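You operate a simulated robot arm through the tools that you are given. There is no shell and no other tool. Be economical: measure what you need, move in short steps, check, and stop when the job is done.

You run a simulated robot arm. Do the job below in one go: nothing can be reset, and whatever is moved stays where it is left.

TASK
Take the blue battery from the table top and put it on top of the potato there.

Only the result counts: the job must be done as asked and must still hold three seconds after the hand-in. Knocking over, shifting, dropping, spilling or breaking anything else fails it.

THE ROBOT
A 6-joint arm with a two-finger parallel gripper, fixed in place. Base frame: the origin is at the foot of the arm, x ahead of it, y to its left, z up; the work surface is at about z = 0. Lengths are in mm, angles in degrees, forces in N, time in s.
With the tool pointing down near the work surface it reaches from about 140 to 580 mm from the base axis. Its first joint turns from -66.0 to 66.0 degrees. Payload 2.1 kg.
The TCP is the grasp point between the finger pads, 30 mm short of the fingertips. In the tool frame z runs along the fingers and y along their closing line. The gripper opens to 94 mm. The fingers are 28 mm wide and 10 mm thick; the gripper's body (50 by 96 mm) begins 55 mm behind the TCP.
Orientation is told as [roll, pitch, yaw] about the base's x, y, z axes, in that order, counted from this pose: with the fingers straight down and closing along the base's y, the tool's x points along the base's -x, its y along +y and its z along -z.

THE INTERFACE
- The arm moves only by the tool arm_command. Its arguments are lists of equal length, an entry for each row: "rotation": the turn, a rotation vector about the tool's x, y, z in degrees, a list of three; "delta_pos": the shift along the tool's x, y, z in cm, a list of three; "jaw": the opening in per cent of the stroke, from 0 (shut) to 100 (fully open). In form: {"rotation": [[rx, ry, rz], ...], "delta_pos": [[tx, ty, tz], ...], "jaw": [jaw, ...]}. A call has 1 to 10 rows; each row shifts and turns the commanded pose from where the row before left it, along the tool's axes as they then stand. Rows are played at 5 a second. More than 50 mm and 8.6 degrees between two rows, or a gripper value outside its range, and nothing of the call is played. Where a pose cannot be reached the arm comes as near as it can. A force on the tool above 40 N (or 10 N above the force at the start of the call, whichever is more), or a blocked arm, ends the call early, and 0.2 s more pass. The fingers move at their own pace (about 72 mm/s each) and stop on an object; they squeeze with about 41 N. The grip force told is the motor's: it shows also when the fingers shut on nothing. Time passes only in rows, and 0.2 s behind the last, so rows that do not move let the fingers close. It gives the time, the measured TCP pose, the force on the tool (base axes), the opening and the grip force at its end, in the units of the frame above (readings bear some noise).
- Cameras (640 x 400 px; columns grow to the right, rows downward): "scene" is fixed at [30.8, -354.8, 494.1]; the picture's right is [0.94, -0.35, 0.00], its down [-0.16, -0.43, -0.89] and it looks along [0.31, 0.83, -0.47] (base axes); focal length 350 px, centre (320, 200). "wrist" rides on the gripper at [-37, 0, -58] in the tool frame; the picture's right is [0.00, -1.00, 0.00], its down [0.97, 0.00, -0.24] and it looks along [0.24, 0.00, 0.97] (tool axes); focal length 218 px, centre (320, 200).
- get_image(camera): a new picture of that camera. No time passes.
- probe_pixels(camera, pixels): there is no depth. For up to 12 entries [column, row, z] of the newest picture of that camera ("zoom" is the newest enlarged one), the place [x, y] in the base frame at which the ray of that pixel passes the height z, good to about 2 mm. No time passes.
- enlarge(camera, box): a new picture of the part [left, top, right, bottom] of that camera's present view, enlarged. No time passes.
- hand_in(): hands the job in; it is judged then, once.

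Go step by step. Measure first, check grasps and placings, and put right what went wrong. The budget is 60 turns and 22 pictures, counting those below and the enlarged ones. Unless the task says otherwise, let go and move clear before handing in, and close with one line.

The tools are called after "Emit:" as name(argument=value, ...) on one line, values as JSON. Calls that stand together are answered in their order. arm_command: Moves the arm, as the interface text tells. Its arguments: {"type":"object","properties":{"rotation":{"type":"array","items":{"type":"array","items":{"type":"number"}}},"delta_pos":{"type":"array","items":{"type":"array","items":{"type":"number"}}},"jaw":{"type":"array","items":{"type":"number"}}},"required":["rotation","delta_pos","jaw"]} The other tools are called the same way: get_image (camera) takes a picture; probe_pixels (camera, pixels) gives the place at which the rays of pixels pass given heights; enlarge (camera, box) takes an enlarged picture of a part of a camera's view; hand_in () hands the job in.

At the start:

```text
time: 0.0
ee_pos: [225.5, 185.9, 221.9]
tcp_rot: [0.1, 0.0, 0.1]
contact_force: [-0.1, -0.2, 0.1]
width: 94.0
finger_force: 0.0
```

scene: 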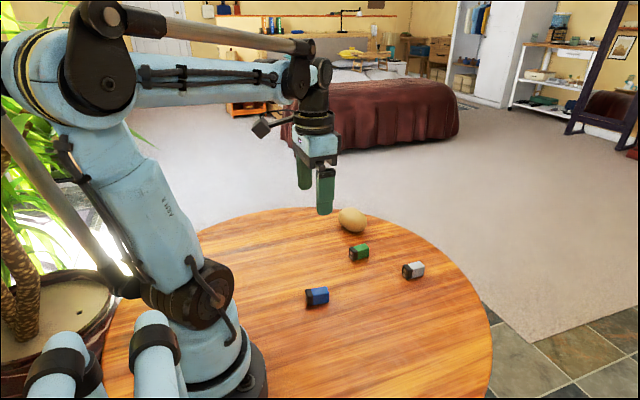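
wrist: 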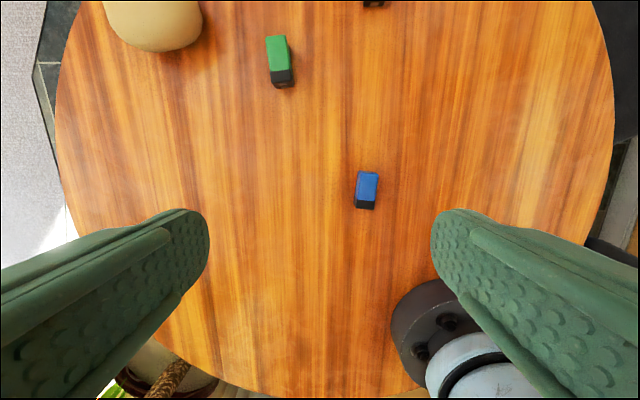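

The scene shows the blue battery at about (317,297) and the potato at (352,220); in the wrist view the battery is at (367,190). I'll enlarge both for measuring.

Emit:
enlarge(camera="scene", box=[280, 190, 440, 320])

Emit:
probe_pixels(camera="wrist", pixels=[[358, 171, 20], [379, 173, 20], [375, 202, 20], [355, 200, 20], [355, 209, 0], [374, 210, 0], [367, 187, 20], [152, 52, 0], [152, 52, 25]])

```text
3.08 times, centred on (360, 255) of scene
```

zoom: 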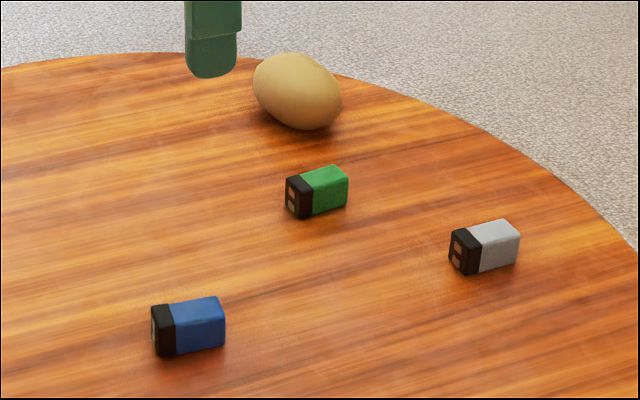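

```text
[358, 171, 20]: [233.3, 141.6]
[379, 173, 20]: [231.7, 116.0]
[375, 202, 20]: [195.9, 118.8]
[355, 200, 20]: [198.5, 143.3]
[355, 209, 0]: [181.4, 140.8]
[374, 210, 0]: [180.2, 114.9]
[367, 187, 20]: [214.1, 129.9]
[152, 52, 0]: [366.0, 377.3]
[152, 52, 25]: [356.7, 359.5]
```

The blue battery lies along roughly x, about 26 mm wide, with its black end toward the base. I'll enlarge the wrist view and measure the potato from the scene zoom.

Emit:
enlarge(camera="wrist", box=[335, 160, 399, 220])

Emit:
probe_pixels(camera="scene", pixels=[[352, 208, 45], [352, 208, 55], [338, 220, 25], [367, 223, 25], [352, 220, 25], [354, 233, 0], [354, 233, 10], [306, 307, 0], [320, 306, 0], [306, 289, 20]])

```text
6.67 times, centred on (367, 190) of wrist
```

zoom: 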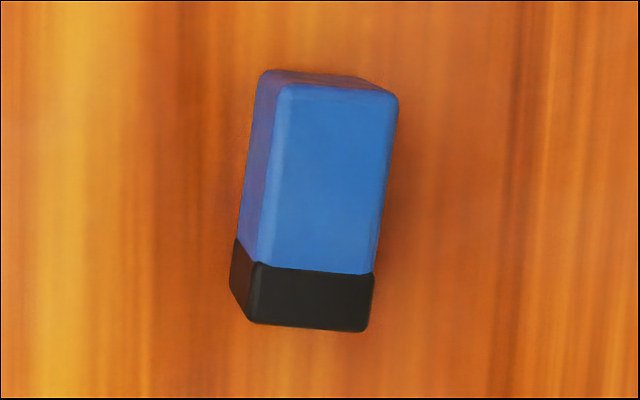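

```text
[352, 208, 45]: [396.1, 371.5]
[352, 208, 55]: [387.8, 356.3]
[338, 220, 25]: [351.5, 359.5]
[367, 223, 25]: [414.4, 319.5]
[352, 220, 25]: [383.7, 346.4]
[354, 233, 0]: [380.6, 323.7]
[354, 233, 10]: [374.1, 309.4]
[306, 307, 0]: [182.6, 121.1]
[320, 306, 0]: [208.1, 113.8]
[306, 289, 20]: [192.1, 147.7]
```

The zoom shows the top face corners (283,85), (398,95), (370,332), (248,322) and the left base edge (263,72)-(232,288). I'll probe these at several heights.

Emit:
probe_pixels(camera="zoom", pixels=[[283, 85, 20], [398, 95, 20], [370, 332, 20], [248, 322, 20], [283, 85, 26], [398, 95, 26], [370, 332, 26], [248, 322, 26], [263, 72, 0], [232, 288, 0]])

```text
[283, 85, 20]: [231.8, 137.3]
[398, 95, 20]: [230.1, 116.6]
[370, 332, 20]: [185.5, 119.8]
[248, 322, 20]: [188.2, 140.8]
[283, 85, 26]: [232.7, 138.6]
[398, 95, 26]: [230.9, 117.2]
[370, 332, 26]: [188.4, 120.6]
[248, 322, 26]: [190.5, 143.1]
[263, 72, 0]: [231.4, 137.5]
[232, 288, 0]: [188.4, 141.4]
```

The battery is about 44×21×20 mm, centred near (209,128.6), with its long axis at yaw about -4.5°. I'll move above it, turn to match, and check.

Emit:
arm_command(rotation=[[0, 0, 0], [0, 0, 0], [0, 0, 0], [0, 0, 0], [0, 0, 4.5], [0, 0, 0]], delta_pos=[[0.55, -1.91, 0], [0.55, -1.91, 0], [0.55, -1.91, 3], [0, 0, 4], [0, 0, 4], [0, 0, 0]], jaw=[100, 100, 80, 60, 60, 60])

Emit:
get_image(camera="wrist")

```text
time: 1.4
ee_pos: [209.2, 129.3, 109.9]
tcp_rot: [0.2, 0.0, -4.5]
contact_force: [-0.5, 0.5, 0.0]
width: 56.3
finger_force: 0.0
```

```text
17 pictures are left
```

wrist: 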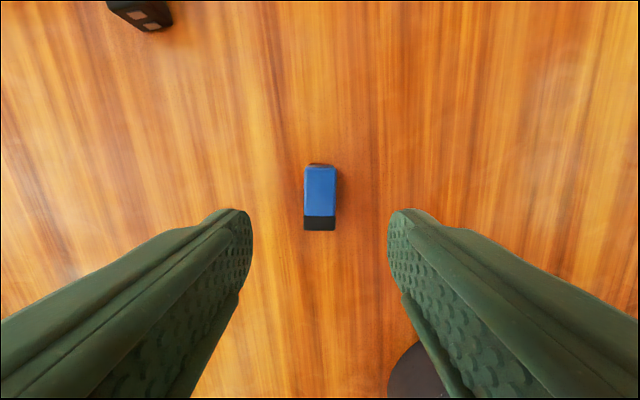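

The battery is centred (column 320) and square with the fingers. I'll descend 76 mm and close.

Emit:
arm_command(rotation=[[0, 0, 0], [0, 0, 0], [0, 0, 0], [0, 0, 0]], delta_pos=[[0, 0, 2.5], [0, 0, 2.5], [0, 0, 1.6], [0, 0, 1.0]], jaw=[60, 60, 60, 60])

Emit:
get_image(camera="wrist")

```text
time: 2.4
ee_pos: [209.9, 129.4, 34.9]
tcp_rot: [0.2, 0.1, -4.4]
contact_force: [0.9, -0.4, -0.2]
width: 56.7
finger_force: 0.0
```

```text
16 pictures are left
```

wrist: 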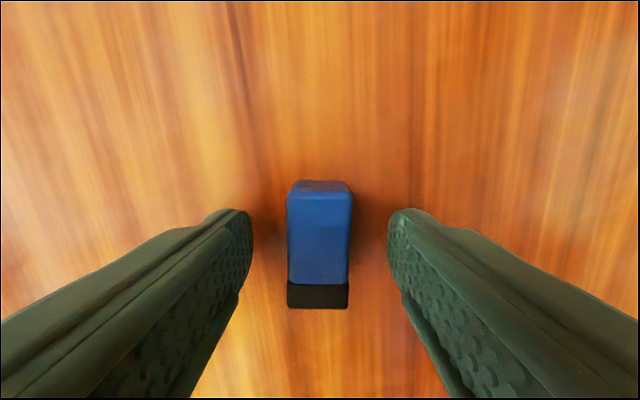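

The battery is between the fingers and the tips are about 5 mm above the table. I'll close, then lift.

Emit:
arm_command(rotation=[[0, 0, 0], [0, 0, 0], [0, 0, 0], [0, 0, 0]], delta_pos=[[0, 0, 0], [0, 0, 0], [0, 0, 0], [0, 0, 0]], jaw=[30, 10, 10, 10])

Emit:
arm_command(rotation=[[0, 0, 0], [0, 0, 0], [0, 0, 0], [0, 0, 0], [0, 0, 0], [0, 0, 0]], delta_pos=[[0, 0, -1], [0, 0, -2], [0, 0, -3], [0, 0, -4], [0, 0, -4], [0, 0, 0]], jaw=[10, 10, 10, 10, 10, 10])

Emit:
get_image(camera="wrist")

```text
time: 3.4
ee_pos: [209.6, 129.1, 35.5]
tcp_rot: [0.1, 0.0, -4.4]
contact_force: [0.5, -0.3, -0.4]
width: 20.9
finger_force: 41.1
```

```text
time: 4.8
ee_pos: [208.8, 128.7, 176.5]
tcp_rot: [0.2, -0.1, -4.4]
contact_force: [-0.4, -0.3, -0.4]
width: 20.6
finger_force: 41.1
```

```text
15 pictures are left
```

wrist: 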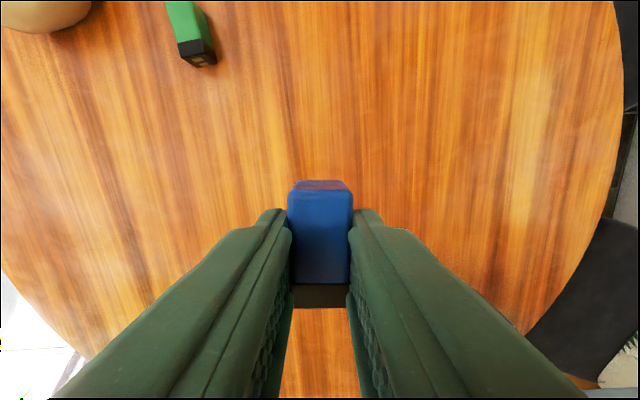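

The battery is held (20.6 mm opening, 41 N). I'll move at height toward the potato so the wrist camera can see it from above.

Emit:
arm_command(rotation=[[0, 0, 0], [0, 0, 0], [0, 0, 0], [0, 0, 0], [0, 0, 0], [0, 0, 0], [0, 0, 0]], delta_pos=[[-2.12, 3.02, -0.5], [-2.12, 3.02, -0.5], [-2.12, 3.02, -0.5], [-2.12, 3.02, -0.5], [-2.12, 3.02, -0.5], [-2.12, 3.02, 0], [0, 0, 0]], jaw=[10, 10, 10, 10, 10, 10, 10])

Emit:
get_image(camera="wrist")

Emit:
enlarge(camera="scene", box=[300, 180, 396, 240])

```text
time: 6.4
ee_pos: [350.7, 300.6, 201.3]
tcp_rot: [0.2, 0.1, -4.4]
contact_force: [0.0, -0.4, -0.2]
width: 20.8
finger_force: 40.9
```

```text
14 pictures are left
```

wrist: 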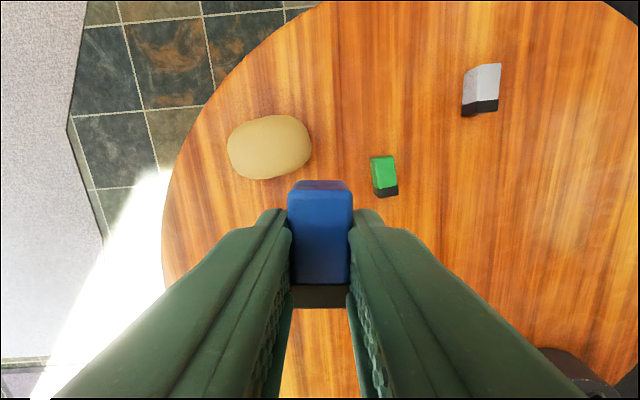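

```text
6.67 times, centred on (348, 210) of scene
```

zoom: 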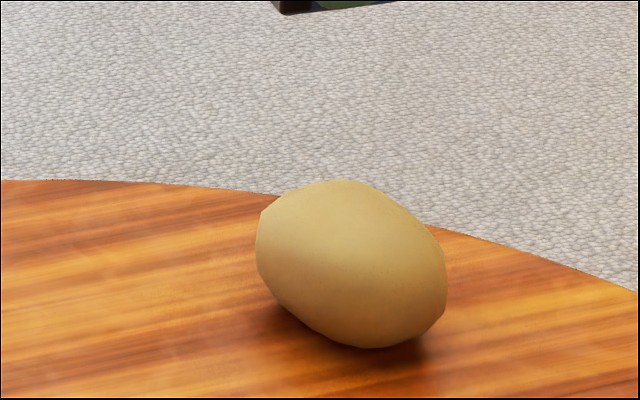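

The potato spans columns 227–311 and rows 114–180 in the wrist view, and (256–447, 180–348) in the zoom. I'll probe both at mid height.

Emit:
probe_pixels(camera="wrist", pixels=[[227, 150, 25], [311, 148, 25], [275, 114, 25], [262, 180, 25], [269, 147, 25], [269, 147, 50], [231, 165, 25], [308, 130, 25]])

Emit:
probe_pixels(camera="zoom", pixels=[[256, 240, 25], [447, 285, 25], [335, 180, 35], [370, 348, 15], [352, 264, 25], [335, 180, 45], [370, 348, 10], [370, 348, 5]])

```text
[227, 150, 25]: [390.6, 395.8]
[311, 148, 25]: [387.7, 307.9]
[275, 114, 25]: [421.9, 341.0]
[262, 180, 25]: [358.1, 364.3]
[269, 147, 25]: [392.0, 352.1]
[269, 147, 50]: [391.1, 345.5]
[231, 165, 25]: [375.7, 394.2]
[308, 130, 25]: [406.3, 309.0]
```

```text
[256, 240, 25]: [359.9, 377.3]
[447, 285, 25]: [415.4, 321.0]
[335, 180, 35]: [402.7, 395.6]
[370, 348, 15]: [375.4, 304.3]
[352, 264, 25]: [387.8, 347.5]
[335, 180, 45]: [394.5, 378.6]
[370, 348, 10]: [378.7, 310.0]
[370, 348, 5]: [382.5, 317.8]
```

Potato centre is about (390,351), roughly 85×62 mm with its mid-height about 24. I'll go above it to z≈120 (battery bottom ≈85) and check from the scene camera.

Emit:
arm_command(rotation=[[0, 0, 0], [0, 0, 0], [0, 0, 0], [0, 0, 0], [0, 0, 0], [0, 0, 0]], delta_pos=[[-1.76, 2.63, 0], [-1.77, 2.64, 0], [0, 0, 3], [0, 0, 3], [0, 0, 2], [0, 0, 0]], jaw=[10, 10, 10, 10, 10, 10])

Emit:
enlarge(camera="scene", box=[300, 160, 396, 240])

Emit:
get_image(camera="wrist")

```text
time: 7.8
ee_pos: [388.1, 350.3, 120.2]
tcp_rot: [0.2, 0.0, -4.4]
contact_force: [0.2, 0.4, -0.5]
width: 20.8
finger_force: 41.5
```

```text
5.00 times, centred on (348, 200) of scene
```

zoom: 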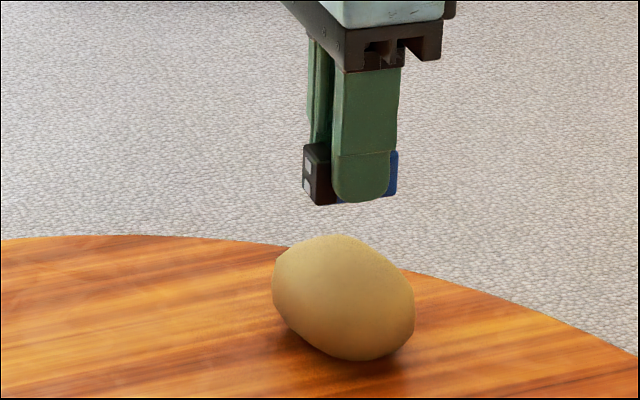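

```text
11 pictures are left
```

wrist: 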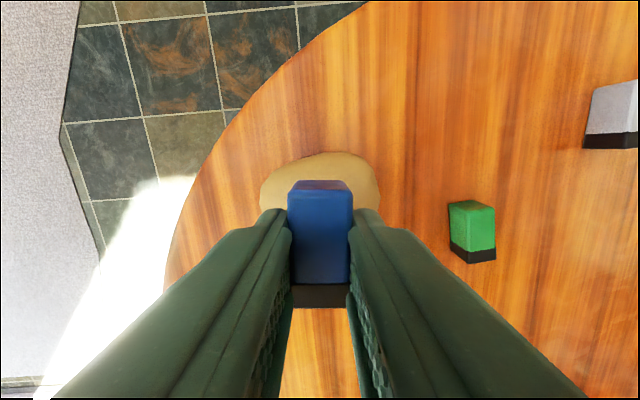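

The potato spans columns 260–379, centred under the battery. I'll nudge 2 mm in x and descend to just above it, then step carefully.

Emit:
arm_command(rotation=[[0, 0, 0], [0, 0, 0], [0, 0, 0]], delta_pos=[[-0.2, 0, 1], [0, 0, 1], [0, 0, 0]], jaw=[10, 10, 10])

Emit:
enlarge(camera="scene", box=[300, 160, 396, 240])

Emit:
probe_pixels(camera="wrist", pixels=[[320, 152, 25], [260, 195, 25], [379, 190, 25]])

```text
time: 8.6
ee_pos: [391.2, 350.4, 101.3]
tcp_rot: [0.1, 0.1, -4.4]
contact_force: [-0.6, -0.6, 0.0]
width: 20.6
finger_force: 41.1
```

```text
5.00 times, centred on (348, 200) of scene
```

zoom: 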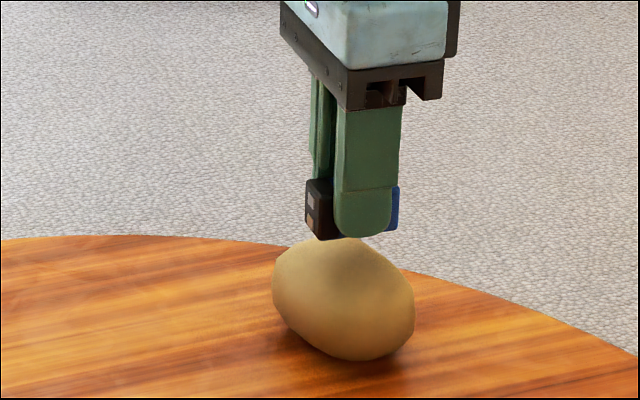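

```text
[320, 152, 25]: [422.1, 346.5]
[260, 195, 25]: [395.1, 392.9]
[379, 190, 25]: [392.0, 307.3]
```

Still no contact at z=101, and the probes confirm the centre near (390,350). I'll step down slowly.

Emit:
arm_command(rotation=[[0, 0, 0], [0, 0, 0], [0, 0, 0]], delta_pos=[[0, 0, 0.4], [0, 0, 0.4], [0, 0, 0.0]], jaw=[10, 10, 10])

Emit:
arm_command(rotation=[[0, 0, 0], [0, 0, 0]], delta_pos=[[0, 0, 0.2], [0, 0, 0.0]], jaw=[10, 10])

Emit:
enlarge(camera="scene", box=[316, 180, 380, 240])

```text
time: 9.4
ee_pos: [391.3, 348.4, 93.5]
tcp_rot: [0.2, -0.1, -4.4]
contact_force: [0.4, 0.5, -0.2]
width: 21.0
finger_force: 41.1
```

```text
time: 10.0
ee_pos: [390.5, 349.4, 91.7]
tcp_rot: [0.3, 0.0, -4.4]
contact_force: [-0.7, 0.0, -0.2]
width: 20.9
finger_force: 40.8
```

```text
6.67 times, centred on (348, 210) of scene
```

zoom: 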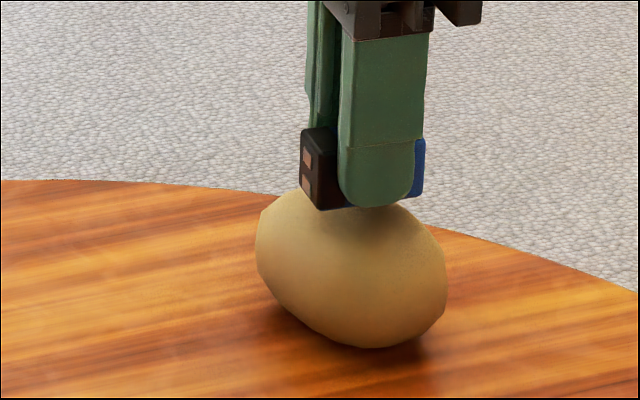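

No contact yet at z=91.7 (battery bottom ≈57). I'll continue in 2 mm steps, watching the force.

Emit:
arm_command(rotation=[[0, 0, 0], [0, 0, 0]], delta_pos=[[0, 0, 0.2], [0, 0, 0.0]], jaw=[10, 10])

```text
time: 10.6
ee_pos: [391.1, 349.8, 88.9]
tcp_rot: [0.2, 0.0, -4.5]
contact_force: [0.5, -0.4, -0.7]
width: 20.7
finger_force: 40.9
```

No contact at z≈89; stepping another 2 mm.

Emit:
arm_command(rotation=[[0, 0, 0], [0, 0, 0]], delta_pos=[[0, 0, 0.2], [0, 0, 0.0]], jaw=[10, 10])

```text
time: 11.2
ee_pos: [391.7, 348.7, 87.6]
tcp_rot: [0.2, 0.0, -4.5]
contact_force: [0.2, 0.5, 0.1]
width: 20.8
finger_force: 40.7
```

Still free; another 2 mm.

Emit:
arm_command(rotation=[[0, 0, 0], [0, 0, 0]], delta_pos=[[0, 0, 0.2], [0, 0, 0.0]], jaw=[10, 10])

```text
time: 11.8
ee_pos: [391.6, 350.1, 84.8]
tcp_rot: [0.2, -0.1, -4.4]
contact_force: [0.2, -0.1, 0.9]
width: 21.0
finger_force: 41.1
```

The vertical force is 0.9, which could be noise or first touch. I'll step 1 mm more.

Emit:
arm_command(rotation=[[0, 0, 0], [0, 0, 0]], delta_pos=[[0, 0, 0.1], [0, 0, 0.0]], jaw=[10, 10])

Emit:
enlarge(camera="scene", box=[316, 180, 380, 240])

```text
time: 12.4
ee_pos: [391.4, 347.8, 84.2]
tcp_rot: [0.3, -0.2, -4.3]
contact_force: [1.6, -0.7, 22.3]
width: 20.7
finger_force: 40.9
```

```text
6.67 times, centred on (348, 210) of scene
```

zoom: 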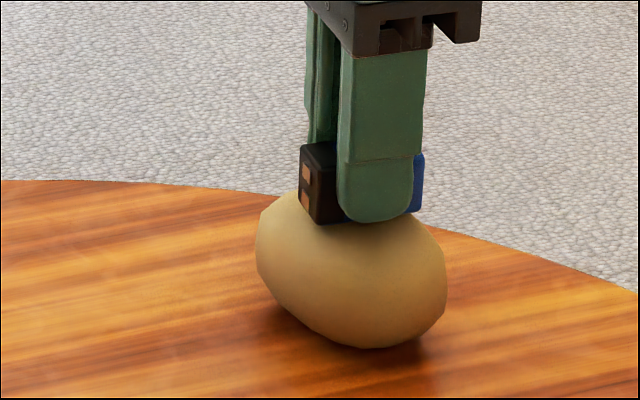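

Firm contact (22 N), potato unmoved. I'll back off 0.6 mm to relieve the load and open gradually.

Emit:
arm_command(rotation=[[0, 0, 0], [0, 0, 0]], delta_pos=[[0, 0, -0.06], [0, 0, 0.0]], jaw=[10, 10])

Emit:
arm_command(rotation=[[0, 0, 0], [0, 0, 0], [0, 0, 0], [0, 0, 0], [0, 0, 0]], delta_pos=[[0, 0, 0], [0, 0, 0], [0, 0, 0], [0, 0, 0], [0, 0, 0]], jaw=[22, 24, 26, 28, 28])

Emit:
enlarge(camera="scene", box=[316, 180, 380, 240])

```text
time: 13.0
ee_pos: [391.4, 349.6, 84.8]
tcp_rot: [0.3, 0.0, -4.4]
contact_force: [-0.2, -1.2, 16.9]
width: 20.9
finger_force: 41.2
```

```text
time: 14.2
ee_pos: [391.8, 349.6, 84.4]
tcp_rot: [0.3, 0.0, -4.4]
contact_force: [0.0, 0.3, -1.1]
width: 26.4
finger_force: 0.0
```

```text
6.67 times, centred on (348, 210) of scene
```

zoom: 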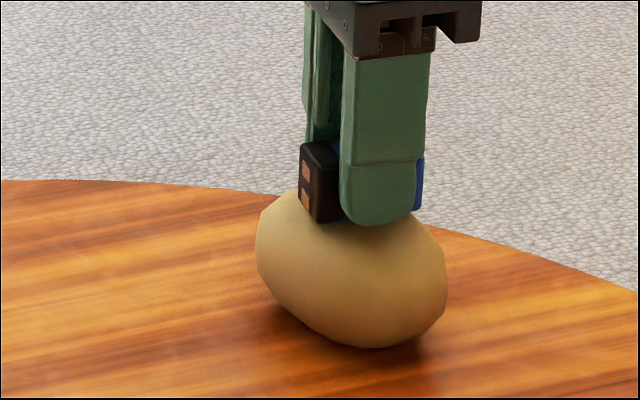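

The battery is released and seems to rest level. I'll wait 1.6 s with the fingers beside it and check for drift.

Emit:
arm_command(rotation=[[0, 0, 0], [0, 0, 0], [0, 0, 0], [0, 0, 0], [0, 0, 0], [0, 0, 0], [0, 0, 0]], delta_pos=[[0, 0, 0], [0, 0, 0], [0, 0, 0], [0, 0, 0], [0, 0, 0], [0, 0, 0], [0, 0, 0]], jaw=[30, 32, 32, 32, 32, 32, 32])

Emit:
get_image(camera="wrist")

```text
time: 15.8
ee_pos: [390.0, 349.4, 85.5]
tcp_rot: [0.3, 0.0, -4.4]
contact_force: [-0.5, -0.2, -0.3]
width: 30.0
finger_force: 0.1
```

```text
6 pictures are left
```

wrist: 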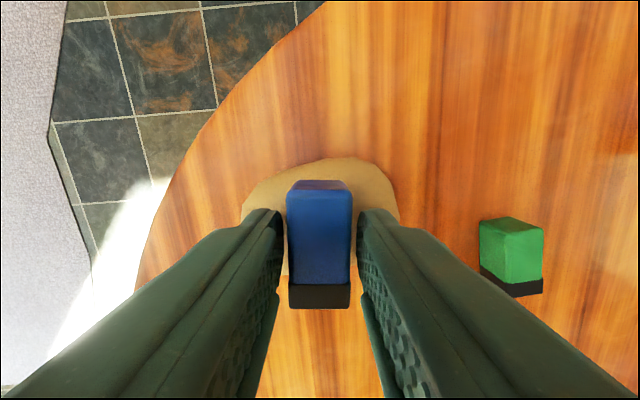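

The battery stands still between the fingers with gaps on both sides. I'll open further and rise straight up.

Emit:
arm_command(rotation=[[0, 0, 0], [0, 0, 0], [0, 0, 0], [0, 0, 0], [0, 0, 0], [0, 0, 0], [0, 0, 0], [0, 0, 0]], delta_pos=[[0, 0, 0], [0, 0, 0], [0, 0, -0.5], [0, 0, -1], [0, 0, -2], [0, 0, -3], [0, 0, -4], [0, 0, 0]], jaw=[40, 50, 50, 50, 50, 50, 50, 50])

Emit:
enlarge(camera="scene", box=[316, 180, 380, 240])

```text
time: 17.6
ee_pos: [390.6, 350.8, 191.1]
tcp_rot: [0.3, 0.0, -4.4]
contact_force: [1.1, 0.2, 0.1]
width: 46.8
finger_force: 0.0
```

```text
6.67 times, centred on (348, 210) of scene
```

zoom: 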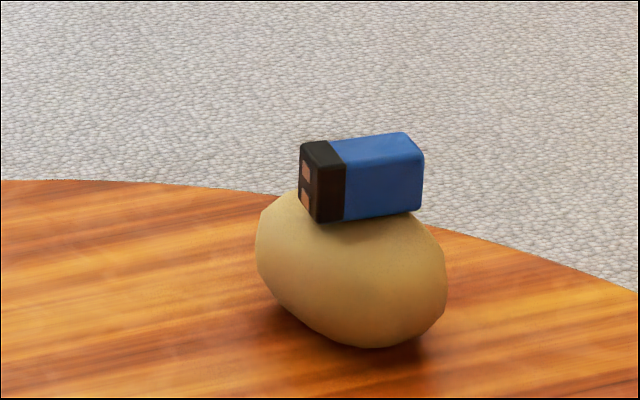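

The battery rests on the potato. I'll wait 2 s and confirm it holds.

Emit:
arm_command(rotation=[[0, 0, 0], [0, 0, 0], [0, 0, 0], [0, 0, 0], [0, 0, 0], [0, 0, 0], [0, 0, 0], [0, 0, 0], [0, 0, 0], [0, 0, 0]], delta_pos=[[0, 0, -1], [0, 0, 0], [0, 0, 0], [0, 0, 0], [0, 0, 0], [0, 0, 0], [0, 0, 0], [0, 0, 0], [0, 0, 0], [0, 0, 0]], jaw=[50, 50, 50, 50, 50, 50, 50, 50, 50, 50])

Emit:
enlarge(camera="scene", box=[316, 180, 380, 240])

```text
time: 19.8
ee_pos: [390.3, 349.2, 200.7]
tcp_rot: [0.2, 0.0, -4.4]
contact_force: [-0.8, 0.5, 0.8]
width: 46.8
finger_force: 0.0
```

```text
6.67 times, centred on (348, 210) of scene
```

zoom: 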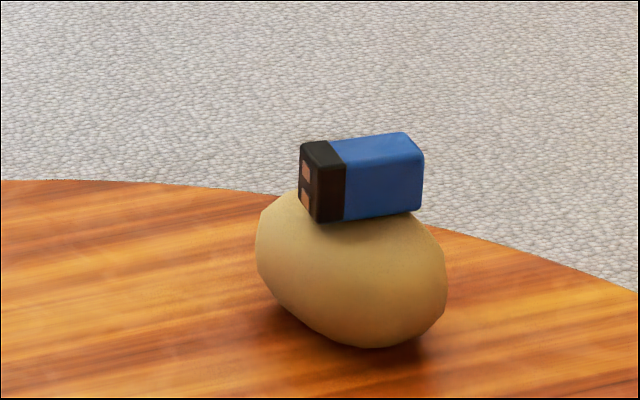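

The picture is unchanged after 2 s, so the battery is stable; handing in.

Emit:
hand_in()

```text
The job is handed in.
```

The blue battery is resting on top of the potato; it held still for 2 s after I let go and moved clear, and nothing else was touched.
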